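You operate a simulated robot arm through the tools that you are given. There is no shell and no other tool. Be economical: measure what you need, move in short steps, check, and stop when the job is done.

You are at the controls of a simulated two-armed robot. One attempt, no reset.

JOB
Pick up the cleaner bottle from the blue machine top with one hand, pass it to the other hand and put it on the pack bench top. Put one of the middle blue weights from the pack bench top on the white paper slip there. Fetch the red block and set it on the rewind bench upper shelf. The order is free. Set down upright: cleaner bottle.

Only the result counts: the job must be done as asked and must still hold three seconds after the hand-in. Knocking over, shifting, dropping, spilling or breaking anything else fails it.

ROBOT AND FRAMES
Two 7-joint arms with fingered hands on one trunk, on a base that drives. Base frame: it is fixed to the floor where the robot stands at the start and does not move with it; the origin is under the middle of the robot, x ahead of it, y to its left, z up. Units: m, degrees, N and s.
The left shoulder is at the start at [0.073, 0.152, 1.259], the right one opposite. With the tool pointing down near the work surface each hand reaches from about 0.1 to 0.7 m from the robot's upright axis, wherever it stands, measured 20 degrees to its own side. Places, roughly: pack bench top [0.9, -0.8, 0.8]; paper slip [0.75, -1, 0.75]; red block [-4.25, -5.5, 0.5]; rewind bench upper shelf (22x88 cm) [-4.16, -5.54, 1.16]. Payload 4 kg a hand.
The TCP of each hand is the grasp point between the finger pads, 0.03 m short of the fingertips. In the tool frame z runs along the fingers and y along their closing line. Largest opening 0.104 m; the body of the gripper starts 0.035 m behind the TCP. The gripper is a hand of 3 fingers: y runs from the thumb to the fingers, the wrist lies at [-0.015, -0.104, -0.178] in the tool frame, and closing takes about 1.5 s.
Orientation is that of the tool frame in the base frame, as [roll, pitch, yaw] about the fixed x, y, z axes, in that order (R = Rz(yaw) Ry(pitch) Rx(roll)). With the fingers straight down and the wrist toward the robot, the tool's x, y and z point along [0, 1, 0], [1, 0, 0] and [0, 0, -1] of the base frame.

CONTROLS
- The arms move only by the tool play_rows. It takes "left_motion", "right_motion" or both (then of equal length, played together; a hand with none holds still); each is a list of rows, each a list of 2 entries, a list of its own where there are three numbers: the shift along the base's x, y, z in cm, then the turn, a rotation vector about the base's x, y, z in degrees. In form: [[[x, y, z], [ax, ay, az]], ...]. A call has 1 to 10 rows; each row is the pose to reach, as a shift and turn from the pose commanded when the call began. "left_grip" and "right_grip" are, for a hand that has rows, the finger opening in cm, from 0 to 10.4, set as the call begins (left out, the last holds). Rows are played at 5 a second. More than 0.05 m and 8.6 degrees between two rows, or a gripper value outside its range, and nothing of the call is played. Where a pose cannot be reached the arm comes as near as it can. A force on the tool above 40 N (or 10 N above the force at the start of the call, whichever is more), or a blocked arm, ends the call early, and 0.2 s more pass. The fingers move at their own pace (about 0.153 m/s each) and stop on an object; they squeeze with about 31 N. The grip force told is the motor's: it shows also when the fingers shut on nothing. Time passes only in rows, and 0.2 s behind the last, so rows that repeat a pose let the fingers close. It gives the time, the measured TCP pose, the force on the tool (base axes), the opening and the grip force at its end, in the units of the frame above (readings bear some noise), with the torque about the TCP (base axes, N m) and any sound that the robot's microphone picked up.
- Cameras (640 x 400 px; columns grow to the right, rows downward): "scene" is now at [0.1233, -0.053, 1.481]; the picture's right is [-0.59, -0.81, -0.00], its down [-0.51, 0.37, -0.78] and it looks along [0.63, -0.46, -0.63] (base axes); focal length 214 px, centre (320, 200). "left" rides on the left gripper at [-0.064, -0.094, -0.117] in its tool frame; the picture's right is [-0.72, -0.33, 0.61], its down [0.64, -0.65, 0.40] and it looks along [0.27, 0.68, 0.68] (tool axes); focal length 238 px, centre (320, 200). "right" rides on the right gripper at [0.064, -0.094, -0.117] in its tool frame; the picture's right is [-0.72, 0.33, -0.61], its down [-0.64, -0.65, 0.40] and it looks along [-0.27, 0.68, 0.68] (tool axes); focal length 238 px, centre (320, 200). There is no depth. A picture from a camera that has moved, and an enlarged one, comes with that camera's place and axes in the base frame and with its lens.
- grab_frame(camera): a new picture of that camera. The clock stands still meanwhile.
- slide_trunk(by): slides the trunk up (or, below 0, down) by that many m; the arms and the scene camera ride with it, the base frame stays. It gives what a move gives, with no picture.
- steer(legs): drives the robot by 1 to 6 legs, each [ahead, left, turn to the left] in m, m and degrees, along the robot's own axes; the way and the turn of a leg run together, so that a leg with both is an arc; at most 1.5 m and 180 degrees a leg. The arms and the cameras ride along, it lands a little off, and it stops where it bumps. It gives what a move gives.
- curl_fingers(index, middle, thumb_bend, thumb_turn, hand): sets how far each is bent, from 0 (flat) to 1 (curled in); at 0.3 the hand is open as for a grip, at 0.7 the pads meet at the TCP. One left out holds its place. A second passes; each finger stops where it meets its share of the squeeze, and holds until it gets a number again. A gripper value or a shape takes the hand back. It gives what a move gives, with no picture; readings hold the bend of each and the force on the fingers (four entries, about 0 where the hand has none), thumb and palm. thumb_turn goes from beside the hand (0) to across from the fingers (1), as for a grip.
- hand_shape(shape, hand): the hand has 3 fingers and takes this shape, open, in about a second: jaw (thumb against the fingers, like two jaws); tri (thumb and two fingers); tip (a fingertip pinch); poke (one finger out to press); point (the index stretched); flat (the hand flat); cup (the hand cupped); fist (a fist). The gripper value then closes the fingers along that shape, each until it touches; the sizes above hold for jaw. It gives what a move gives, with no picture.
- turn_head(pan, tilt): turns the head with the scene camera to pan (to the left, within 86 degrees either way) and tilt (down, from -29 to 69), counted from straight ahead of the robot. It gives what a move gives.
- enlarge(camera, box): a new picture of the part [left, top, right, bottom] of that camera's present view, enlarged. The clock stands still meanwhile.
- finish_job(): hands the job in; it is judged then, once.

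Work in short steps. Places have to be worked out from the pictures, the camera data and where the tool is seen: move nearer, look again, correct. Check each grasp and each placing, and mend what went wrong. You have 165 turns and 130 pictures in all, those below and enlarged ones among them. Open the grippers and draw the arms clear of the work before you hand the job in, unless the task says otherwise; then end with one line.

The tools are called as name(argument=value, ...) on one line, values as JSON. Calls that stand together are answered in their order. play_rows: Moves the arms, as the interface text tells. Its arguments: {"type":"object","properties":{"left_motion":{"type":"array"},"left_grip":{"type":"number"},"right_motion":{"type":"array"},"right_grip":{"type":"number"}},"required":[]} The other tools are called the same way: slide_trunk (by) slides the trunk up or down; hand_shape (shape, hand) gives the hand a shape; curl_fingers (index, middle, thumb_bend, thumb_turn, hand) moves the fingers one by one; steer (legs) drives the base; turn_head (pan, tilt) turns the head that bears the scene camera; grab_frame (camera) takes a picture; enlarge (camera, box) takes an enlarged picture of a part of a camera's view; finish_job () hands the job in.

At the start:

```text
clock: 0.0
left_position: [0.6116, -0.025, 1.3879]
left_tool_rot: [180.0, -0.1, 90.0]
left_force: [-0.1, -0.2, 0.5]
left_torque: [0.01, -0.01, 0.0]
left_grip_width: 0.1036
left_grasp_force: 0.0
left_shape: jaw
left_bend: [0.3, 0.3, 0.3, 0.98]
left_finger forces: [0.1, 0.1, 0.0, 0.0, 0.0, 0.0]
right_position: [0.3809, -0.4633, 1.3303]
right_tool_rot: [180.0, -0.1, 90.0]
right_force: [0.0, -0.6, -0.3]
right_torque: [0.02, 0.01, 0.03]
right_grip_width: 0.1034
right_grasp_force: 0.0
right_shape: jaw
right_bend: [0.3, 0.3, 0.3, 0.98]
right_finger forces: [0.0, 0.0, 0.0, 0.0, 0.0, 0.0]
trunk travel left (down, up): [-0.675, 0.265]
robot x, y, heading: [-0.0035, -0.0014, -0.1]
head pan, tilt: [-35.9, 38.8]
```

scene: 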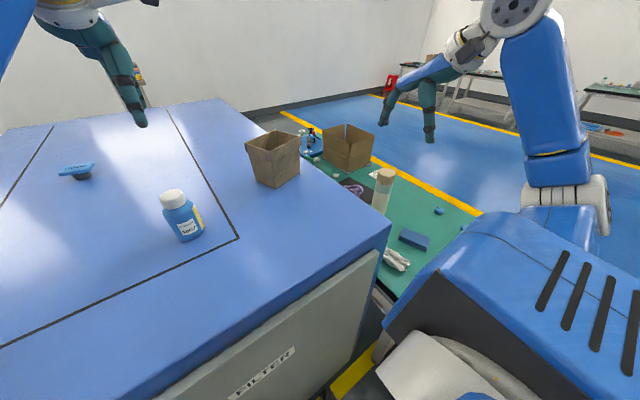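
right: 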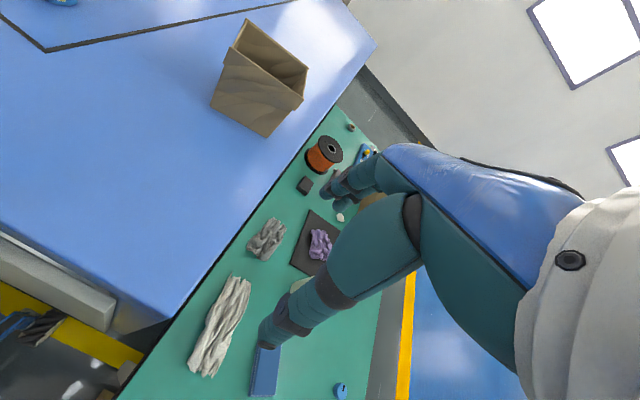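
left: 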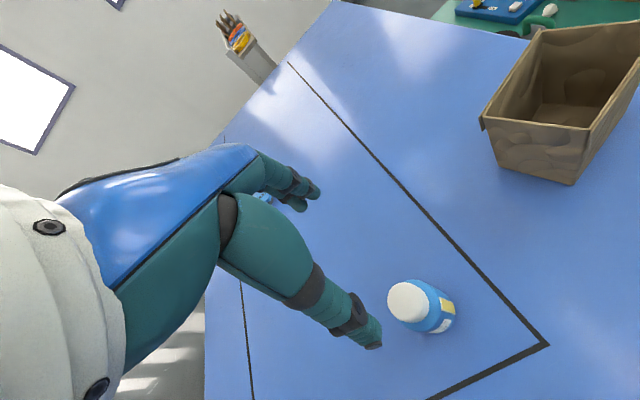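

I'll start by enlarging the bottle and the bench to identify the objects.

enlarge(camera="scene", box=[130, 160, 250, 260])

enlarge(camera="scene", box=[290, 110, 490, 290])

```text
4.00 times, centred on (190, 210) of scene
camera zoom: at [0.1233, -0.053, 1.481], right [-0.59, -0.81, 0.0], down [-0.51, 0.37, -0.78], along [0.63, -0.46, -0.63], focal length 858 px, centre (840, 160)
```

zoom: 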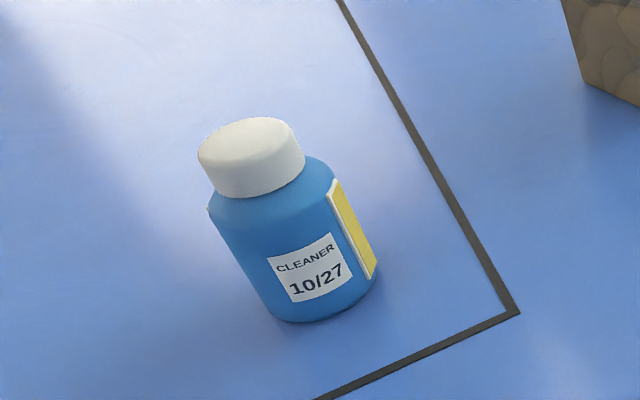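

```text
2.22 times, centred on (390, 200) of scene
camera zoom: at [0.1233, -0.053, 1.481], right [-0.59, -0.81, 0.0], down [-0.51, 0.37, -0.78], along [0.63, -0.46, -0.63], focal length 477 px, centre (164, 200)
```

zoom: 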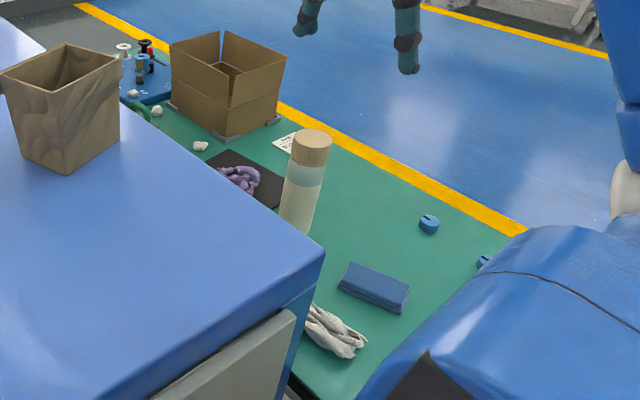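

The cleaner bottle stands at about [0.592, -0.011], base z≈1.095, 11 cm high, body ≈6.5 cm. Next I look to the right to survey the bench and the drive space.

turn_head(pan=-75, tilt=40)

grab_frame(camera="scene")

```text
clock: 1.1
left_position: [0.6094, -0.0237, 1.3888]
left_tool_rot: [180.0, -0.1, 90.1]
left_force: [0.5, -0.2, 0.3]
left_torque: [0.02, -0.01, 0.03]
left_grip_width: 0.1037
left_grasp_force: 0.1
left_shape: jaw
left_bend: [0.3, 0.3, 0.3, 0.98]
left_finger forces: [0.1, 0.0, 0.1, 0.1, 0.0, 0.0]
right_position: [0.3788, -0.4598, 1.3315]
right_tool_rot: [-180.0, 0.0, 89.9]
right_force: [1.1, 0.0, 0.5]
right_torque: [-0.02, -0.01, 0.0]
right_grip_width: 0.1036
right_grasp_force: 0.0
right_shape: jaw
right_bend: [0.3, 0.3, 0.3, 0.98]
right_finger forces: [0.1, 0.1, 0.0, 0.0, 0.0, 0.0]
trunk travel left (down, up): [-0.675, 0.265]
robot x, y, heading: [0.0009, -0.0022, -0.2]
head pan, tilt: [-75.0, 40.0]
```

```text
124 pictures are left
camera scene: at [0.0759, -0.0848, 1.4792], right [-0.97, -0.26, 0.0], down [-0.17, 0.62, -0.76], along [0.2, -0.74, -0.64], focal length 214 px, centre (320, 200)
```

scene: 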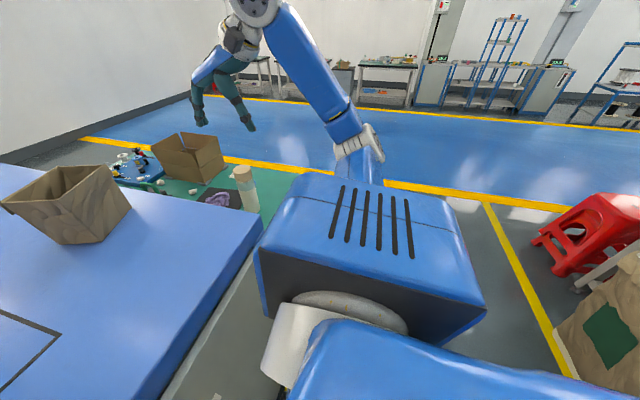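

Raise the trunk a bit so the arms come from above, for a near-horizontal left side grasp.

slide_trunk(by=0.18)

play_rows(left_motion=[[[0, 2, 0], [-7, 0, 0]], [[0, 4, 0], [-14, 0, 0]], [[0, 6, 0], [-21, 0, 0]], [[0, 8, -2], [-28, 0, 0]], [[0, 10, -4], [-35, 0, 0]], [[0, 12, -6], [-42, 0, 0]], [[0, 14, -8], [-49, 0, 0]], [[0, 15, -10], [-56, 0, 0]], [[0, 16, -12], [-63, 0, 0]], [[0, 16, -14], [-70, 0, 0]]], left_grip=10.4)

turn_head(pan=0, tilt=50)

grab_frame(camera="scene")

grab_frame(camera="left")

```text
clock: 3.0
left_position: [0.6098, -0.0253, 1.5697]
left_tool_rot: [-180.0, 0.1, 90.1]
left_force: [0.4, -0.4, -0.5]
left_torque: [0.03, -0.01, 0.01]
left_grip_width: 0.1038
left_grasp_force: 0.0
left_shape: jaw
left_bend: [0.3, 0.3, 0.3, 0.98]
left_finger forces: [0.1, 0.1, 0.1, 0.0, 0.0, 0.1]
right_position: [0.3795, -0.4613, 1.5107]
right_tool_rot: [-180.0, 0.0, 90.0]
right_force: [-0.2, -0.2, -0.2]
right_torque: [-0.01, -0.02, 0.0]
right_grip_width: 0.1035
right_grasp_force: 0.1
right_shape: jaw
right_bend: [0.3, 0.3, 0.3, 0.98]
right_finger forces: [0.1, 0.1, 0.0, 0.0, 0.0, 0.0]
trunk travel left (down, up): [-0.855, 0.085]
robot x, y, heading: [-0.0053, -0.0027, -0.1]
head pan, tilt: [-75.0, 40.0]
```

```text
clock: 5.2
left_position: [0.6101, 0.1355, 1.4295]
left_tool_rot: [179.9, 70.1, 90.0]
left_force: [-1.5, -0.5, 0.9]
left_torque: [0.03, -0.03, 0.0]
left_grip_width: 0.1039
left_grasp_force: 0.1
left_shape: jaw
left_bend: [0.3, 0.3, 0.3, 0.98]
left_finger forces: [0.0, 0.1, 0.0, 0.1, 0.1, 0.0]
right_position: [0.379, -0.4607, 1.5121]
right_tool_rot: [-180.0, 0.0, 90.0]
right_force: [-0.4, 0.0, -0.6]
right_torque: [0.0, -0.01, 0.02]
right_grip_width: 0.1037
right_grasp_force: 0.1
right_shape: jaw
right_bend: [0.3, 0.3, 0.3, 0.98]
right_finger forces: [0.1, 0.0, 0.0, 0.1, 0.1, 0.0]
trunk travel left (down, up): [-0.855, 0.085]
robot x, y, heading: [-0.0007, 0.0027, 0.1]
head pan, tilt: [-75.0, 40.0]
```

```text
clock: 6.7
left_position: [0.6098, 0.1359, 1.4282]
left_tool_rot: [-179.9, 70.0, 90.1]
left_force: [-1.0, 0.1, 1.0]
left_torque: [0.03, 0.01, -0.02]
left_grip_width: 0.104
left_grasp_force: 0.0
left_shape: jaw
left_bend: [0.3, 0.3, 0.3, 0.98]
left_finger forces: [0.1, 0.1, 0.0, 0.0, 0.0, 0.0]
right_position: [0.3808, -0.4615, 1.5116]
right_tool_rot: [-180.0, 0.0, 90.0]
right_force: [-0.4, -0.4, -1.0]
right_torque: [0.02, 0.0, 0.01]
right_grip_width: 0.1036
right_grasp_force: 0.0
right_shape: jaw
right_bend: [0.3, 0.3, 0.3, 0.98]
right_finger forces: [0.1, 0.0, 0.0, 0.1, 0.1, 0.0]
trunk travel left (down, up): [-0.855, 0.085]
robot x, y, heading: [0.0006, -0.002, -0.1]
head pan, tilt: [0.0, 50.0]
```

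```text
123 pictures are left
camera scene: at [0.1309, -0.0014, 1.6451], right [0.0, -1.0, 0.0], down [-0.77, 0.0, -0.64], along [0.64, 0.0, -0.77], focal length 214 px, centre (320, 200)
```

scene: 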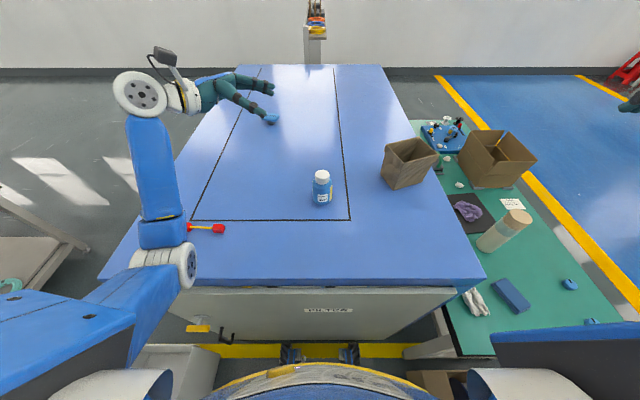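

```text
122 pictures are left
camera left: at [0.5143, 0.2243, 1.5291], right [-0.32, -0.82, 0.46], down [-0.65, -0.16, -0.74], along [0.68, -0.54, -0.49], focal length 238 px, centre (320, 200)
```

left: 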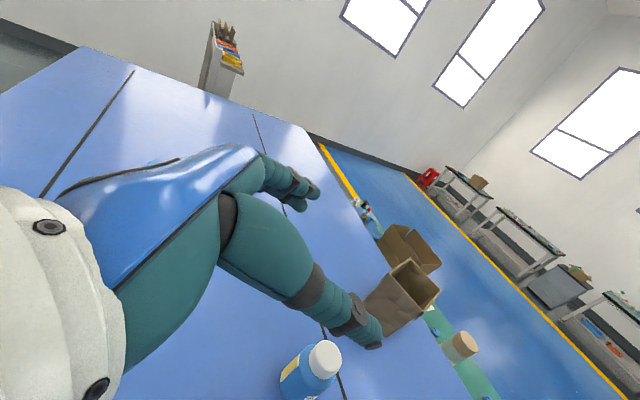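

Descend to a pre-grasp point on the bottle's left side.

play_rows(left_motion=[[[-0.5, 0, -4], [0, 0, 0]], [[-1, -0.5, -8], [0, 0, 0]], [[-1.5, -1, -12], [0, 0, 0]], [[-1.5, -1, -16], [0, 0, 0]], [[-1.5, -1, -19], [0, 0, 0]], [[-1.5, -1, -22], [0, 0, 0]], [[-1.5, -1, -24.5], [0, 0, 0]]])

grab_frame(camera="scene")

grab_frame(camera="left")

```text
clock: 8.3
left_position: [0.5939, 0.1272, 1.1832]
left_tool_rot: [-179.8, 69.9, 90.2]
left_force: [0.5, -0.4, 0.1]
left_torque: [0.01, 0.02, -0.02]
left_grip_width: 0.1037
left_grasp_force: 0.0
left_shape: jaw
left_bend: [0.3, 0.3, 0.3, 0.98]
left_finger forces: [0.1, 0.1, 0.0, 0.0, 0.1, 0.1]
right_position: [0.3802, -0.4606, 1.5115]
right_tool_rot: [-180.0, -0.1, 90.1]
right_force: [0.0, 0.1, 0.9]
right_torque: [0.0, 0.03, -0.03]
right_grip_width: 0.1035
right_grasp_force: 0.1
right_shape: jaw
right_bend: [0.3, 0.3, 0.3, 0.98]
right_finger forces: [0.1, 0.1, 0.0, 0.0, 0.0, 0.0]
trunk travel left (down, up): [-0.855, 0.085]
robot x, y, heading: [-0.001, 0.0039, 0.2]
head pan, tilt: [0.0, 50.0]
```

```text
121 pictures are left
camera scene: at [0.1306, -0.0013, 1.6451], right [0.0, -1.0, 0.0], down [-0.77, 0.0, -0.64], along [0.64, 0.0, -0.77], focal length 214 px, centre (320, 200)
```

scene: 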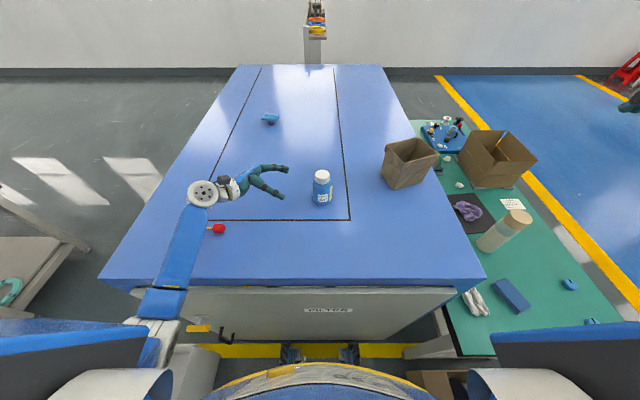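

```text
120 pictures are left
camera left: at [0.498, 0.2165, 1.2839], right [-0.33, -0.82, 0.46], down [-0.65, -0.16, -0.74], along [0.69, -0.54, -0.48], focal length 238 px, centre (320, 200)
```

left: 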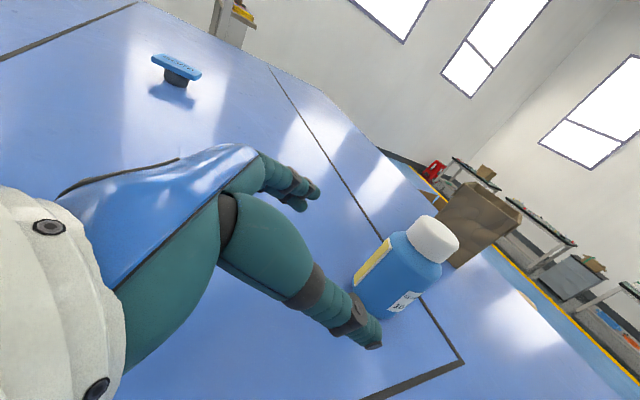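

Check the forearm's clearance from the machine and the red tool.

enlarge(camera="scene", box=[120, 150, 360, 350])

```text
2.00 times, centred on (240, 250) of scene
camera zoom: at [0.1306, -0.0013, 1.6451], right [0.0, -1.0, 0.0], down [-0.77, 0.0, -0.64], along [0.64, 0.0, -0.77], focal length 429 px, centre (480, 100)
```

zoom: 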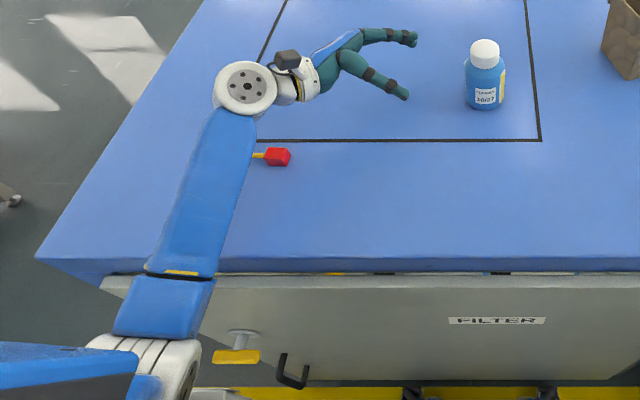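

Raise the trunk the remaining 8 cm to keep the forearm high, then go in to the bottle.

slide_trunk(by=0.08)

play_rows(left_motion=[[[0, 0, -4], [0, 0, 0]], [[0, 0, -8], [0, 0, 0]], [[0, -1.5, -10], [0, 0, 0]], [[0, -3.5, -11], [0, 0, 0]], [[0, -5.5, -12], [0, 0, 0]]])

grab_frame(camera="left")

enlarge(camera="scene", box=[120, 150, 360, 350])

```text
clock: 9.5
left_position: [0.5923, 0.128, 1.2631]
left_tool_rot: [-179.9, 69.9, 90.2]
left_force: [-0.1, 0.4, -0.5]
left_torque: [0.02, 0.0, 0.01]
left_grip_width: 0.1039
left_grasp_force: 0.0
left_shape: jaw
left_bend: [0.3, 0.3, 0.3, 0.98]
left_finger forces: [0.0, 0.0, 0.0, 0.0, 0.0, 0.0]
right_position: [0.3805, -0.4611, 1.5919]
right_tool_rot: [-180.0, 0.0, 90.0]
right_force: [0.1, 0.1, -0.3]
right_torque: [0.0, -0.02, -0.01]
right_grip_width: 0.1036
right_grasp_force: 0.0
right_shape: jaw
right_bend: [0.3, 0.3, 0.3, 0.98]
right_finger forces: [0.0, 0.0, 0.0, 0.0, 0.0, 0.0]
trunk travel left (down, up): [-0.935, 0.005]
robot x, y, heading: [0.0012, 0.0012, -0.1]
head pan, tilt: [0.0, 50.0]
```

```text
clock: 10.7
left_position: [0.5943, 0.0713, 1.1454]
left_tool_rot: [-179.9, 69.9, 90.2]
left_force: [0.2, 0.3, -0.2]
left_torque: [-0.04, 0.0, 0.0]
left_grip_width: 0.1035
left_grasp_force: 0.0
left_shape: jaw
left_bend: [0.3, 0.3, 0.3, 0.98]
left_finger forces: [0.0, 0.0, 0.0, 0.0, 0.0, 0.0]
right_position: [0.3799, -0.4613, 1.5913]
right_tool_rot: [180.0, -0.1, 90.1]
right_force: [0.0, -0.3, 0.0]
right_torque: [0.01, 0.01, 0.0]
right_grip_width: 0.1037
right_grasp_force: 0.1
right_shape: jaw
right_bend: [0.3, 0.3, 0.3, 0.98]
right_finger forces: [0.1, 0.0, 0.1, 0.0, 0.0, 0.0]
trunk travel left (down, up): [-0.935, 0.005]
robot x, y, heading: [0.0013, 0.0016, -0.1]
head pan, tilt: [0.0, 50.0]
```

```text
118 pictures are left
camera left: at [0.4972, 0.1604, 1.2442], right [-0.32, -0.82, 0.47], down [-0.65, -0.16, -0.74], along [0.68, -0.54, -0.48], focal length 238 px, centre (320, 200)
```

left: 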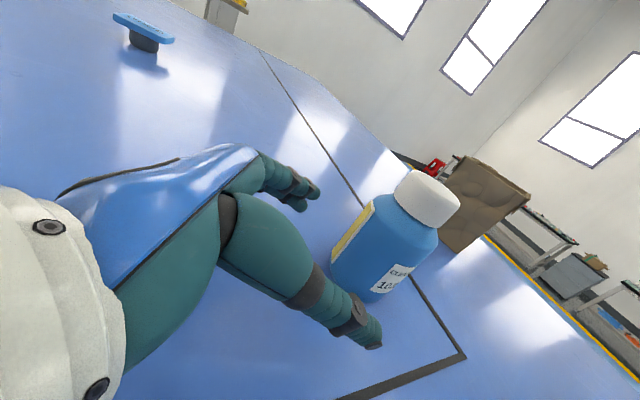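

```text
2.00 times, centred on (240, 250) of scene
camera zoom: at [0.1307, -0.0034, 1.7251], right [0.0, -1.0, 0.0], down [-0.77, 0.0, -0.64], along [0.64, 0.0, -0.77], focal length 429 px, centre (480, 100)
```

zoom: 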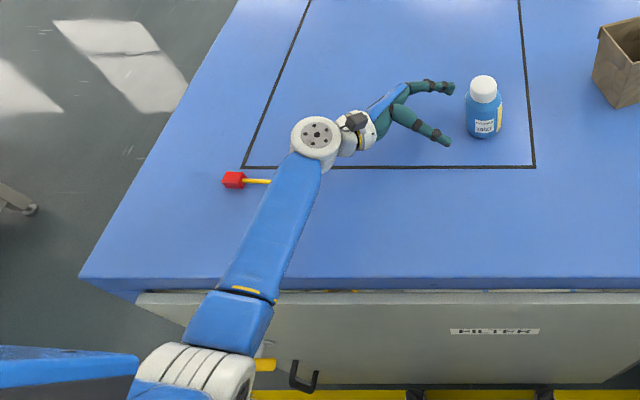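

Alignment looks good; advance 8 cm onto the bottle and close.

play_rows(left_motion=[[[0, -2, -0.2], [0, 0, 0]], [[0, -4, -0.4], [0, 0, 0]], [[0, -6, -0.6], [0, 0, 0]], [[0, -7.8, -0.8], [0, 0, 0]]])

grab_frame(camera="left")

enlarge(camera="scene", box=[240, 150, 400, 250])

```text
clock: 11.7
left_position: [0.5936, -0.0052, 1.1366]
left_tool_rot: [-179.8, 69.9, 90.4]
left_force: [0.5, 0.7, -0.2]
left_torque: [0.0, 0.0, 0.02]
left_grip_width: 0.1033
left_grasp_force: 0.0
left_shape: jaw
left_bend: [0.3, 0.3, 0.3, 0.98]
left_finger forces: [0.0, 0.1, 0.0, 0.0, 0.0, 0.0]
right_position: [0.3789, -0.4631, 1.5904]
right_tool_rot: [-180.0, 0.0, 90.1]
right_force: [0.1, 0.5, 0.1]
right_torque: [0.0, 0.01, -0.01]
right_grip_width: 0.1039
right_grasp_force: 0.0
right_shape: jaw
right_bend: [0.3, 0.3, 0.3, 0.98]
right_finger forces: [0.1, 0.0, 0.0, 0.1, 0.0, 0.1]
trunk travel left (down, up): [-0.935, 0.005]
robot x, y, heading: [0.0016, -0.0, 0.1]
head pan, tilt: [0.0, 50.0]
```

```text
116 pictures are left
camera left: at [0.4988, 0.0824, 1.2357], right [-0.32, -0.82, 0.46], down [-0.65, -0.16, -0.74], along [0.68, -0.54, -0.49], focal length 238 px, centre (320, 200)
```

left: 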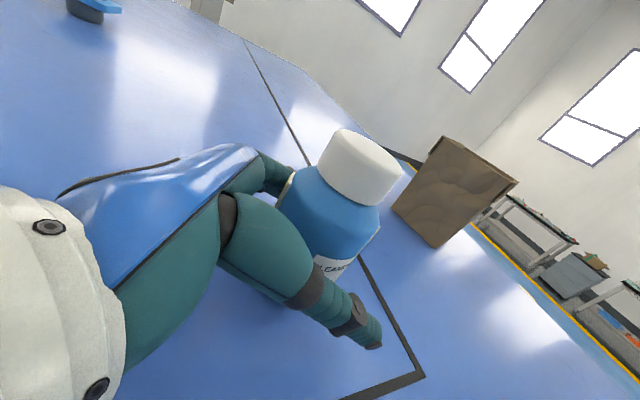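

```text
4.00 times, centred on (320, 200) of scene
camera zoom: at [0.1308, -0.0038, 1.7251], right [0.0, -1.0, 0.0], down [-0.77, 0.0, -0.64], along [0.64, 0.0, -0.77], focal length 858 px, centre (320, 200)
```

zoom: 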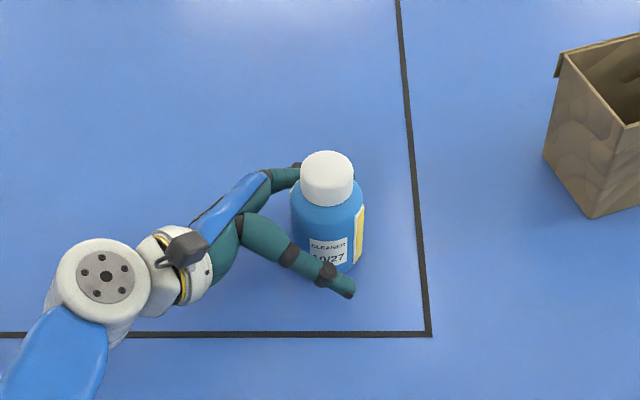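

Fingers straddle the bottle; close.

play_rows(left_motion=[[[0, 0, 0], [0, 0, 0]], [[0, 0, 0], [0, 0, 0]], [[0, 0, 0], [0, 0, 0]], [[0, 0, 0], [0, 0, 0]], [[0, 0, 0], [0, 0, 0]], [[0, 0, 0], [0, 0, 0]], [[0, 0, 0], [0, 0, 0]], [[0, 0, 0], [0, 0, 0]]], left_grip=0)

play_rows(left_motion=[[[0, 0, 2], [0, 0, 0]], [[0, 0, 5], [0, 0, 0]], [[0, 0, 9], [0, 0, 0]], [[0, 0, 13], [0, 0, 0]], [[0, 0, 17], [0, 0, 0]]])

grab_frame(camera="scene")

grab_frame(camera="left")

```text
clock: 13.5
left_position: [0.5938, -0.0057, 1.1363]
left_tool_rot: [179.8, 70.1, 89.9]
left_force: [0.5, -0.8, -0.6]
left_torque: [-0.03, 0.03, 0.01]
left_grip_width: 0.0427
left_grasp_force: 31.2
left_shape: jaw
left_bend: [0.75, 0.44, 0.74, 1.0]
left_finger forces: [20.3, 8.6, 0.0, 0.0, 28.9, 0.0]
right_position: [0.3799, -0.4617, 1.5916]
right_tool_rot: [-180.0, 0.0, 90.0]
right_force: [0.6, -0.1, 0.5]
right_torque: [0.02, -0.01, 0.0]
right_grip_width: 0.1037
right_grasp_force: 0.1
right_shape: jaw
right_bend: [0.3, 0.3, 0.3, 0.98]
right_finger forces: [0.1, 0.0, 0.0, 0.0, 0.0, 0.0]
trunk travel left (down, up): [-0.935, 0.005]
robot x, y, heading: [0.0029, -0.0013, 0.2]
head pan, tilt: [0.0, 50.0]
```

```text
clock: 14.7
left_position: [0.594, -0.0042, 1.3057]
left_tool_rot: [-179.6, 69.9, 90.5]
left_force: [-0.2, -0.7, -3.1]
left_torque: [0.0, 0.05, 0.0]
left_grip_width: 0.0426
left_grasp_force: 31.1
left_shape: jaw
left_bend: [0.75, 0.44, 0.74, 1.0]
left_finger forces: [20.0, 8.9, 0.0, 0.0, 29.5, 0.0]
right_position: [0.3796, -0.4612, 1.5914]
right_tool_rot: [179.9, -0.1, 90.1]
right_force: [-0.5, 1.0, 0.6]
right_torque: [0.01, -0.01, 0.01]
right_grip_width: 0.1037
right_grasp_force: 0.1
right_shape: jaw
right_bend: [0.3, 0.3, 0.3, 0.98]
right_finger forces: [0.0, 0.0, 0.0, 0.0, 0.0, 0.1]
trunk travel left (down, up): [-0.935, 0.005]
robot x, y, heading: [0.0013, -0.0043, -0.2]
head pan, tilt: [0.0, 50.0]
```

```text
114 pictures are left
camera scene: at [0.1315, -0.0022, 1.725], right [0.0, -1.0, 0.0], down [-0.77, 0.0, -0.64], along [0.64, 0.0, -0.77], focal length 214 px, centre (320, 200)
```

scene: 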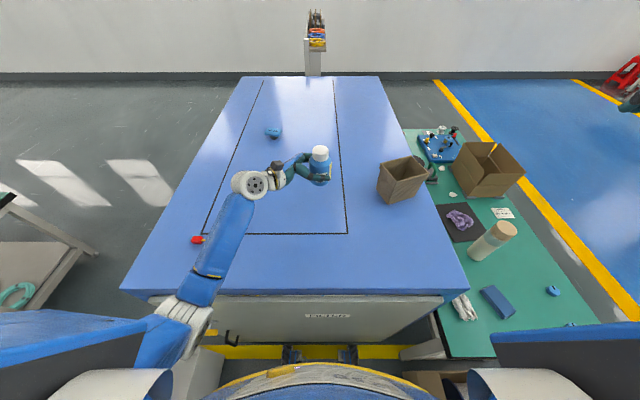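

```text
113 pictures are left
camera left: at [0.5, 0.0846, 1.4058], right [-0.32, -0.82, 0.47], down [-0.65, -0.16, -0.74], along [0.68, -0.54, -0.49], focal length 238 px, centre (320, 200)
```

left: 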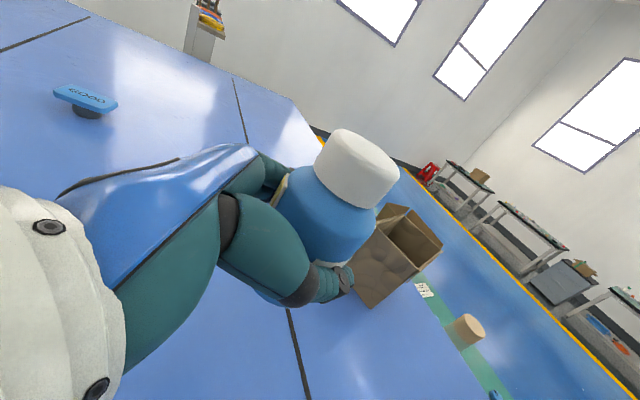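

Bottle held upright. Bring the right hand over, yawed 35°, above the cap.

play_rows(right_motion=[[[2, 4, 0], [0, 0, 5]], [[4, 8, 0], [0, 0, 10]], [[6, 12, 0], [0, 0, 15]], [[8, 16, 0], [0, 0, 20]], [[10, 20, 0], [0, 0, 25]], [[12, 24, 0], [0, 0, 30]], [[14, 28, 0], [0, 0, 35]]], right_grip=10.4)

play_rows(right_motion=[[[2, 4, 0], [0, 0, 0]], [[4, 8, 0], [0, 0, 0]], [[5.5, 12, 0], [0, 0, 0]], [[6.5, 15, -1], [0, 0, 0]], [[7.2, 17, -5], [0, 0, 0]], [[7.2, 17, -9], [0, 0, 0]]])

grab_frame(camera="scene")

grab_frame(camera="right")

grab_frame(camera="left")

```text
clock: 16.3
left_position: [0.5962, -0.0001, 1.3045]
left_tool_rot: [-179.7, 70.1, 90.4]
left_force: [0.1, -0.1, -2.6]
left_torque: [-0.02, -0.01, 0.01]
left_grip_width: 0.0429
left_grasp_force: 31.1
left_shape: jaw
left_bend: [0.75, 0.44, 0.74, 1.0]
left_finger forces: [20.0, 8.5, 0.0, 0.0, 29.6, 0.1]
right_position: [0.5228, -0.1748, 1.591]
right_tool_rot: [-180.0, 0.1, 125.1]
right_force: [0.6, -0.4, -0.2]
right_torque: [-0.03, 0.02, -0.01]
right_grip_width: 0.1036
right_grasp_force: 0.0
right_shape: jaw
right_bend: [0.3, 0.3, 0.3, 0.98]
right_finger forces: [0.0, 0.0, 0.0, 0.0, 0.0, 0.0]
trunk travel left (down, up): [-0.935, 0.005]
robot x, y, heading: [-0.001, -0.0002, -0.1]
head pan, tilt: [0.0, 50.0]
```

```text
clock: 17.7
left_position: [0.5963, -0.0038, 1.3049]
left_tool_rot: [-179.4, 69.8, 90.7]
left_force: [-0.3, -0.2, -2.1]
left_torque: [0.03, 0.01, 0.0]
left_grip_width: 0.0427
left_grasp_force: 31.1
left_shape: jaw
left_bend: [0.75, 0.44, 0.74, 1.0]
left_finger forces: [20.0, 8.6, 0.1, 0.0, 29.6, 0.0]
right_position: [0.5958, -0.0108, 1.5]
right_tool_rot: [-180.0, -0.1, 125.0]
right_force: [0.3, 0.0, -0.4]
right_torque: [-0.03, 0.03, 0.01]
right_grip_width: 0.1038
right_grasp_force: 0.0
right_shape: jaw
right_bend: [0.3, 0.3, 0.3, 0.98]
right_finger forces: [0.1, 0.0, 0.0, 0.0, 0.1, 0.1]
trunk travel left (down, up): [-0.935, 0.005]
robot x, y, heading: [0.0017, -0.0017, -0.1]
head pan, tilt: [0.0, 50.0]
```

```text
112 pictures are left
camera scene: at [0.1358, -0.002, 1.7248], right [0.0, -1.0, 0.0], down [-0.77, 0.0, -0.64], along [0.64, 0.0, -0.77], focal length 214 px, centre (320, 200)
```

scene: 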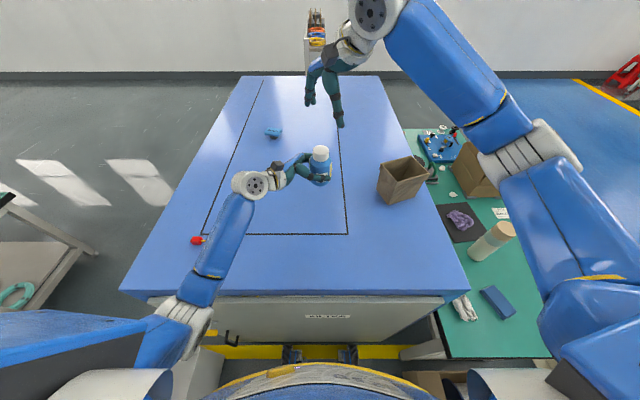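

```text
111 pictures are left
camera right: at [0.4826, -0.0141, 1.6164], right [0.68, -0.4, 0.61], down [-0.17, -0.9, -0.41], along [0.71, 0.17, -0.68], focal length 238 px, centre (320, 200)
```

right: 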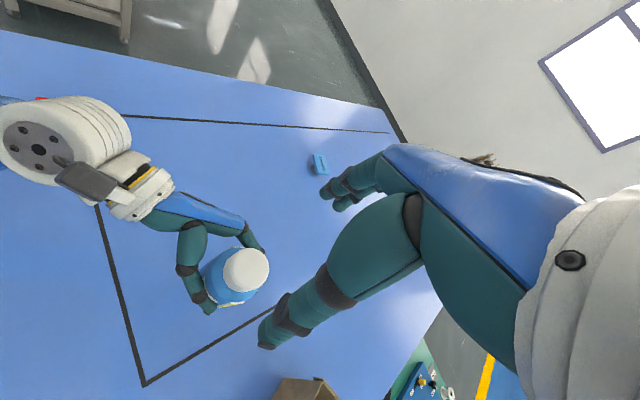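

```text
110 pictures are left
camera left: at [0.5021, 0.0838, 1.405], right [-0.32, -0.82, 0.47], down [-0.65, -0.16, -0.74], along [0.68, -0.54, -0.49], focal length 238 px, centre (320, 200)
```

left: 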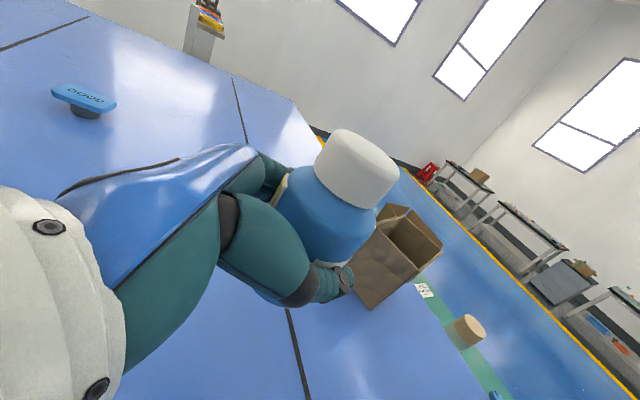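

The cap is at about [0.595, -0.004, 1.36]; lower the right hand straight over it.

play_rows(right_motion=[[[0, 0.6, -3], [0, 0, 0]], [[0, 0.6, -6], [0, 0, 0]], [[0, 0.6, -9], [0, 0, 0]], [[0, 0.6, -11], [0, 0, 0]], [[0, 0.6, -13], [0, 0, 0]]])

grab_frame(camera="right")

grab_frame(camera="left")

enlarge(camera="scene", box=[240, 100, 400, 200])

```text
clock: 18.9
left_position: [0.5944, -0.0021, 1.3062]
left_tool_rot: [-180.0, 70.0, 90.2]
left_force: [0.5, -1.0, -1.9]
left_torque: [-0.01, 0.05, 0.02]
left_grip_width: 0.0425
left_grasp_force: 31.0
left_shape: jaw
left_bend: [0.75, 0.44, 0.74, 1.0]
left_finger forces: [19.9, 8.5, 0.0, 0.0, 29.5, 0.0]
right_position: [0.5921, -0.0037, 1.3721]
right_tool_rot: [179.8, 0.1, 125.0]
right_force: [0.2, -0.7, -0.4]
right_torque: [0.0, 0.0, 0.0]
right_grip_width: 0.1036
right_grasp_force: 0.1
right_shape: jaw
right_bend: [0.3, 0.3, 0.3, 0.98]
right_finger forces: [0.0, 0.1, 0.1, 0.1, 0.0, 0.0]
trunk travel left (down, up): [-0.935, 0.005]
robot x, y, heading: [0.0009, -0.0036, -0.2]
head pan, tilt: [0.0, 50.0]
```

```text
109 pictures are left
camera right: at [0.4783, -0.0072, 1.4881], right [0.68, -0.4, 0.61], down [-0.17, -0.9, -0.4], along [0.72, 0.17, -0.68], focal length 238 px, centre (320, 200)
```

right: 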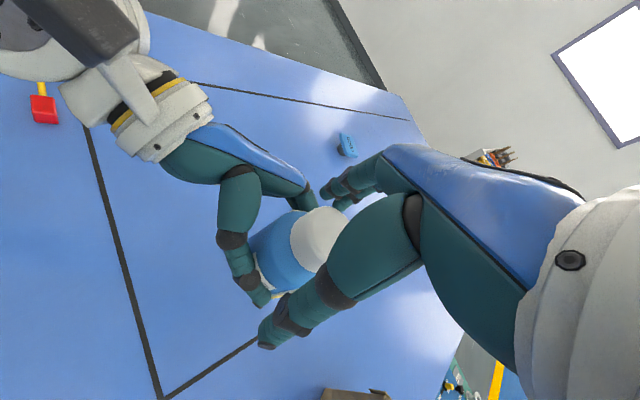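

```text
108 pictures are left
camera left: at [0.4996, 0.0853, 1.4056], right [-0.32, -0.82, 0.47], down [-0.65, -0.16, -0.74], along [0.68, -0.54, -0.48], focal length 238 px, centre (320, 200)
```

left: 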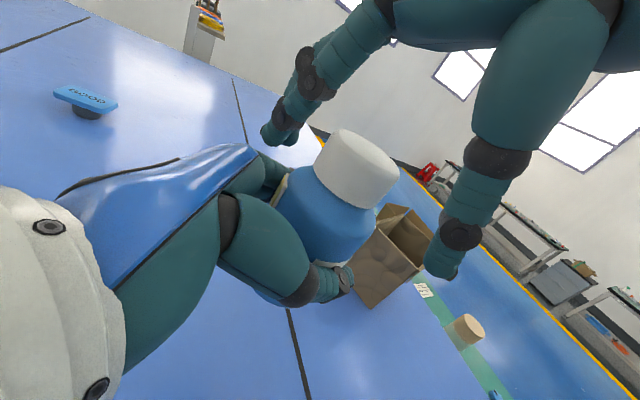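

```text
4.00 times, centred on (320, 150) of scene
camera zoom: at [0.1325, -0.0003, 1.725], right [0.0, -1.0, 0.0], down [-0.77, 0.0, -0.64], along [0.64, 0.0, -0.77], focal length 858 px, centre (320, 400)
```

zoom: 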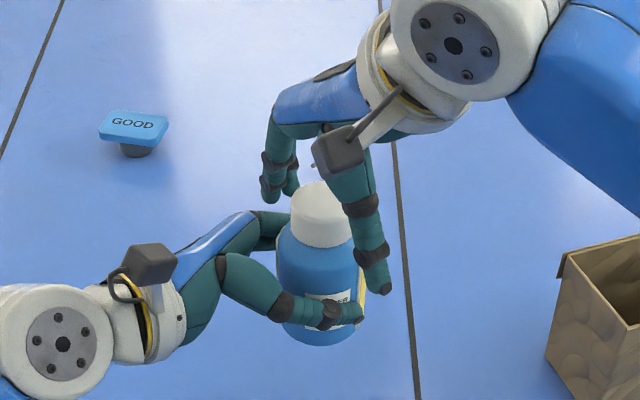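

The right fingers straddle the cap; close the right hand.

play_rows(right_motion=[[[0, 0, 0], [0, 0, 0]], [[0, 0, 0], [0, 0, 0]], [[0, 0, 0], [0, 0, 0]], [[0, 0, 0], [0, 0, 0]], [[0, 0, 0], [0, 0, 0]], [[0, 0, 0], [0, 0, 0]], [[0, 0, 0], [0, 0, 0]], [[0, 0, 0], [0, 0, 0]]], right_grip=0)

grab_frame(camera="left")

grab_frame(camera="right")

```text
clock: 20.7
left_position: [0.5952, -0.0035, 1.305]
left_tool_rot: [-179.5, 70.0, 90.5]
left_force: [-2.4, -7.8, -14.1]
left_torque: [0.06, 0.2, -0.08]
left_grip_width: 0.0424
left_grasp_force: 31.2
left_shape: jaw
left_bend: [0.75, 0.45, 0.74, 1.0]
left_finger forces: [21.0, 8.8, 0.1, 0.1, 32.2, 0.0]
right_position: [0.5915, -0.0037, 1.3737]
right_tool_rot: [179.9, 0.0, 125.0]
right_force: [1.5, 6.3, 11.0]
right_torque: [0.44, -0.36, 0.1]
right_grip_width: 0.0411
right_grasp_force: 30.7
right_shape: jaw
right_bend: [0.74, 0.42, 0.75, 1.0]
right_finger forces: [32.7, 16.3, 0.0, 0.0, 27.4, 0.0]
trunk travel left (down, up): [-0.935, 0.005]
robot x, y, heading: [-0.0043, -0.0019, 0.0]
head pan, tilt: [0.0, 50.0]
```

```text
106 pictures are left
camera left: at [0.5, 0.0857, 1.4049], right [-0.32, -0.82, 0.47], down [-0.65, -0.16, -0.74], along [0.68, -0.54, -0.49], focal length 238 px, centre (320, 200)
```

left: 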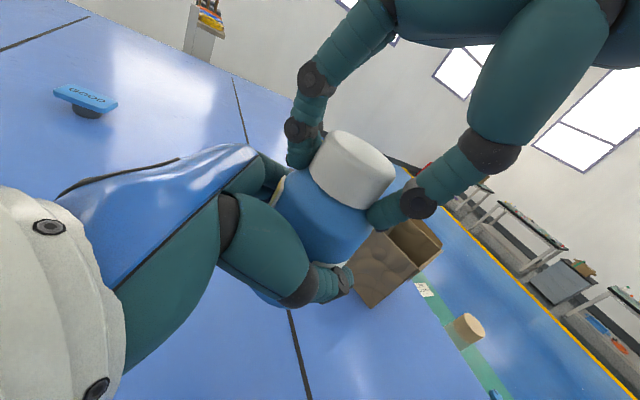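

```text
105 pictures are left
camera right: at [0.4787, -0.0065, 1.4888], right [0.68, -0.4, 0.61], down [-0.17, -0.9, -0.41], along [0.72, 0.17, -0.68], focal length 238 px, centre (320, 200)
```

right: 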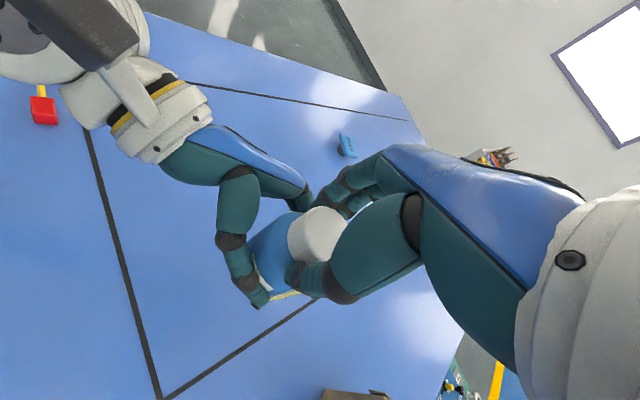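

The fingertips bear on the sloping shoulder (about 11 N up). I'll reopen, rise 1.3 cm and regrip on the cap itself.

play_rows(right_motion=[[[0, 0, 0], [0, 0, 0]], [[0, 0, 0], [0, 0, 0]], [[0, 0, 0], [0, 0, 0]], [[0, 0, 0], [0, 0, 0]], [[0, 0, 0], [0, 0, 0]], [[0.2, 0, 1.3], [0, 0, 0]], [[0.2, 0, 1.3], [0, 0, 0]]], right_grip=10.4)

play_rows(right_motion=[[[0, 0, 0], [0, 0, 0]], [[0, 0, 0], [0, 0, 0]], [[0, 0, 0], [0, 0, 0]], [[0, 0, 0], [0, 0, 0]], [[0, 0, 0], [0, 0, 0]], [[0, 0, 0], [0, 0, 0]], [[0, 0, 0], [0, 0, 0]], [[0, 0, 0], [0, 0, 0]]], right_grip=0)

grab_frame(camera="left")

```text
clock: 22.3
left_position: [0.5954, -0.0021, 1.3055]
left_tool_rot: [179.8, 70.1, 90.0]
left_force: [-0.2, 1.2, -2.2]
left_torque: [-0.01, -0.02, -0.04]
left_grip_width: 0.0426
left_grasp_force: 31.3
left_shape: jaw
left_bend: [0.75, 0.45, 0.74, 1.0]
left_finger forces: [20.7, 9.1, 0.0, 0.0, 30.1, 0.1]
right_position: [0.5946, -0.0031, 1.3864]
right_tool_rot: [-179.9, 0.0, 125.0]
right_force: [-0.4, 0.6, -0.4]
right_torque: [0.03, 0.02, -0.02]
right_grip_width: 0.1035
right_grasp_force: 0.0
right_shape: jaw
right_bend: [0.3, 0.3, 0.3, 0.98]
right_finger forces: [0.0, 0.0, 0.0, 0.0, 0.0, 0.0]
trunk travel left (down, up): [-0.935, 0.005]
robot x, y, heading: [0.0034, 0.0005, 0.1]
head pan, tilt: [0.0, 50.0]
```

```text
clock: 24.1
left_position: [0.5949, -0.0019, 1.3059]
left_tool_rot: [-180.0, 70.0, 90.2]
left_force: [-0.6, -0.4, -1.3]
left_torque: [-0.06, -0.05, -0.04]
left_grip_width: 0.0424
left_grasp_force: 31.3
left_shape: jaw
left_bend: [0.75, 0.45, 0.74, 1.0]
left_finger forces: [20.2, 9.5, 0.0, 0.0, 30.9, 0.1]
right_position: [0.5938, -0.0031, 1.3853]
right_tool_rot: [-180.0, 0.0, 125.0]
right_force: [0.1, 0.7, 0.1]
right_torque: [0.02, -0.03, -0.01]
right_grip_width: 0.0366
right_grasp_force: 31.3
right_shape: jaw
right_bend: [0.74, 0.5, 0.74, 1.0]
right_finger forces: [18.0, 9.1, 0.0, 0.0, 26.6, 0.1]
trunk travel left (down, up): [-0.935, 0.005]
robot x, y, heading: [-0.0006, -0.0007, 0.1]
head pan, tilt: [0.0, 50.0]
```

```text
104 pictures are left
camera left: at [0.4999, 0.0859, 1.4055], right [-0.32, -0.82, 0.47], down [-0.65, -0.16, -0.74], along [0.68, -0.54, -0.48], focal length 238 px, centre (320, 200)
```

left: 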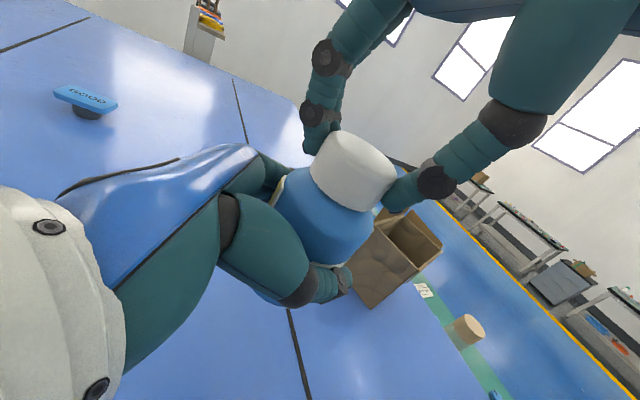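

A clean cap grip now. Open the left hand and draw it back along its fingers.

play_rows(left_motion=[[[0, 0, 0], [0, 0, 0]], [[0, 0, 0], [0, 0, 0]], [[0, 0, 0], [0, 0, 0]], [[0, 0, 0], [0, 0, 0]], [[0, 0, 0], [0, 0, 0]], [[0, 0, 0], [0, 0, 0]], [[0, 4, 0], [0, 0, 0]], [[0, 8, 0], [0, 0, 0]], [[0, 12.5, 0.5], [0, 0, 0]], [[0, 17, 1], [0, 0, 0]]], left_grip=10.4)

grab_frame(camera="left")

grab_frame(camera="scene")

```text
clock: 26.3
left_position: [0.5939, 0.1687, 1.3137]
left_tool_rot: [179.9, 70.2, 89.9]
left_force: [-0.3, 0.2, -0.5]
left_torque: [-0.03, 0.0, -0.02]
left_grip_width: 0.1038
left_grasp_force: 0.0
left_shape: jaw
left_bend: [0.3, 0.3, 0.3, 0.98]
left_finger forces: [0.0, 0.0, 0.0, 0.0, 0.0, 0.0]
right_position: [0.594, -0.0006, 1.386]
right_tool_rot: [180.0, 0.1, 125.0]
right_force: [-0.2, 0.8, -0.2]
right_torque: [-0.01, 0.01, -0.02]
right_grip_width: 0.0365
right_grasp_force: 30.8
right_shape: jaw
right_bend: [0.74, 0.5, 0.74, 1.0]
right_finger forces: [17.9, 9.0, 0.1, 0.1, 26.6, 0.0]
trunk travel left (down, up): [-0.935, 0.005]
robot x, y, heading: [0.0039, 0.0008, 0.3]
head pan, tilt: [0.0, 50.0]
```

```text
103 pictures are left
camera left: at [0.4993, 0.2583, 1.414], right [-0.33, -0.82, 0.47], down [-0.65, -0.16, -0.74], along [0.68, -0.55, -0.48], focal length 238 px, centre (320, 200)
```

left: 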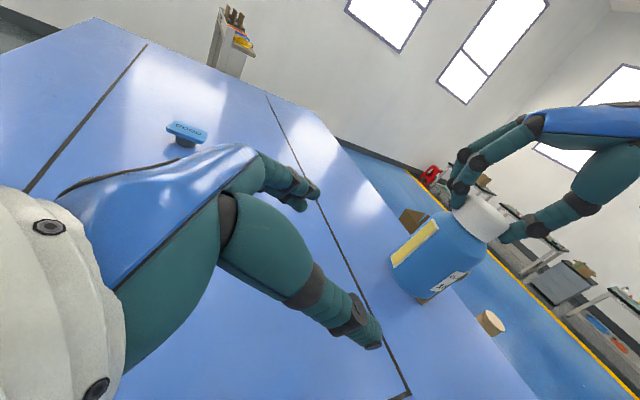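

```text
102 pictures are left
camera scene: at [0.1324, 0.0043, 1.725], right [0.0, -1.0, 0.0], down [-0.77, 0.0, -0.64], along [0.64, 0.0, -0.77], focal length 214 px, centre (320, 200)
```

scene: 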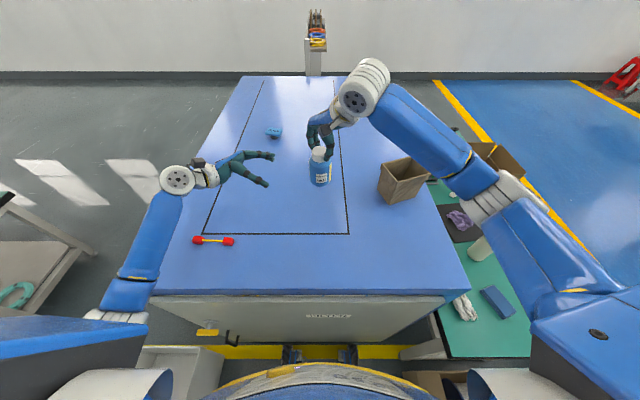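

Handover done. Tuck both arms up and in for driving.

play_rows(left_motion=[[[0, 1, 3], [7, 0, 0]], [[-1, 2, 6], [14, 0, 0]], [[-3, 3, 9], [21, 0, 0]], [[-5, 4, 12], [28, 0, 0]], [[-7, 5, 14], [35, 0, 0]], [[-9, 6, 16], [42, 0, 0]], [[-11, 7, 17], [49, 0, 0]], [[-13, 8, 18], [56, 0, 0]], [[-15, 9, 18], [63, 0, 0]], [[-17, 10, 18], [70, 0, 0]]], right_motion=[[[0, 0, 2], [0, 0, 0]], [[0, -2, 5], [0, 0, 0]], [[-2, -5, 8], [0, 0, 0]], [[-5, -8, 11], [0, 0, -5]], [[-8, -11, 12], [0, 0, -10]], [[-11, -14, 12], [0, 0, -15]], [[-14, -17, 12], [0, 0, -20]], [[-17, -20, 12], [0, 0, -25]], [[-20, -23, 12], [0, 0, -30]], [[-22, -25, 12], [0, 0, -35]]])

turn_head(pan=-60, tilt=45)

grab_frame(camera="scene")

grab_frame(camera="right")

```text
refused: row 4 steps farther than a row can; nothing moved
```

```text
clock: 27.6
left_position: [0.5953, 0.1656, 1.3142]
left_tool_rot: [179.9, 70.0, 89.9]
left_force: [-0.6, 0.0, -0.6]
left_torque: [-0.01, -0.02, -0.01]
left_grip_width: 0.1035
left_grasp_force: 0.1
left_shape: jaw
left_bend: [0.3, 0.3, 0.3, 0.98]
left_finger forces: [0.0, 0.0, 0.0, 0.1, 0.0, 0.0]
right_position: [0.5943, -0.0037, 1.3855]
right_tool_rot: [-179.9, 0.1, 124.9]
right_force: [-0.1, 0.5, 0.2]
right_torque: [-0.01, 0.02, 0.0]
right_grip_width: 0.0365
right_grasp_force: 31.4
right_shape: jaw
right_bend: [0.74, 0.5, 0.74, 1.0]
right_finger forces: [17.9, 9.0, 0.1, 0.1, 26.5, 0.0]
trunk travel left (down, up): [-0.935, 0.005]
robot x, y, heading: [0.0039, -0.0009, -0.2]
head pan, tilt: [-60.0, 45.0]
```

```text
101 pictures are left
camera scene: at [0.0966, -0.0689, 1.732], right [-0.87, -0.5, 0.0], down [-0.36, 0.61, -0.71], along [0.35, -0.61, -0.71], focal length 214 px, centre (320, 200)
```

scene: 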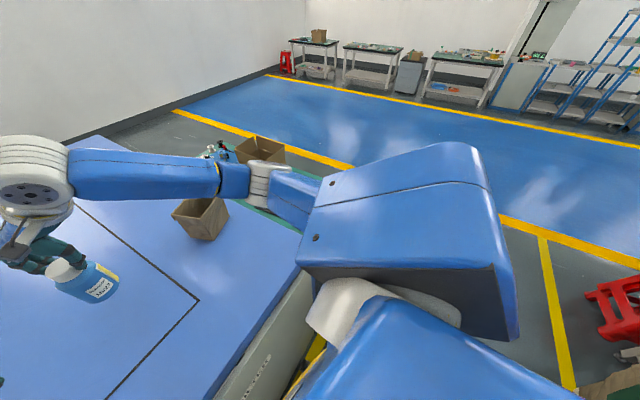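

```text
100 pictures are left
camera right: at [0.4807, -0.0061, 1.5018], right [0.68, -0.4, 0.61], down [-0.17, -0.9, -0.4], along [0.71, 0.17, -0.68], focal length 238 px, centre (320, 200)
```

right: 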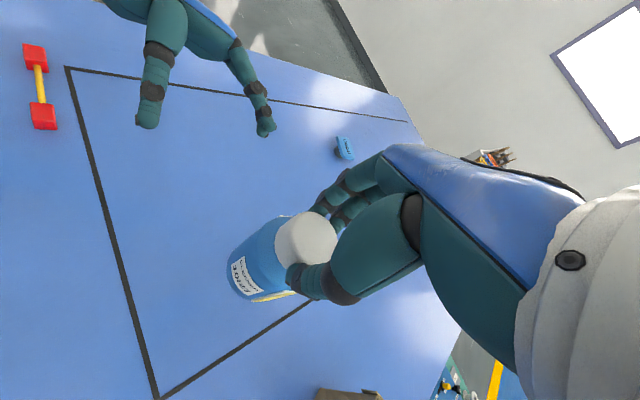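

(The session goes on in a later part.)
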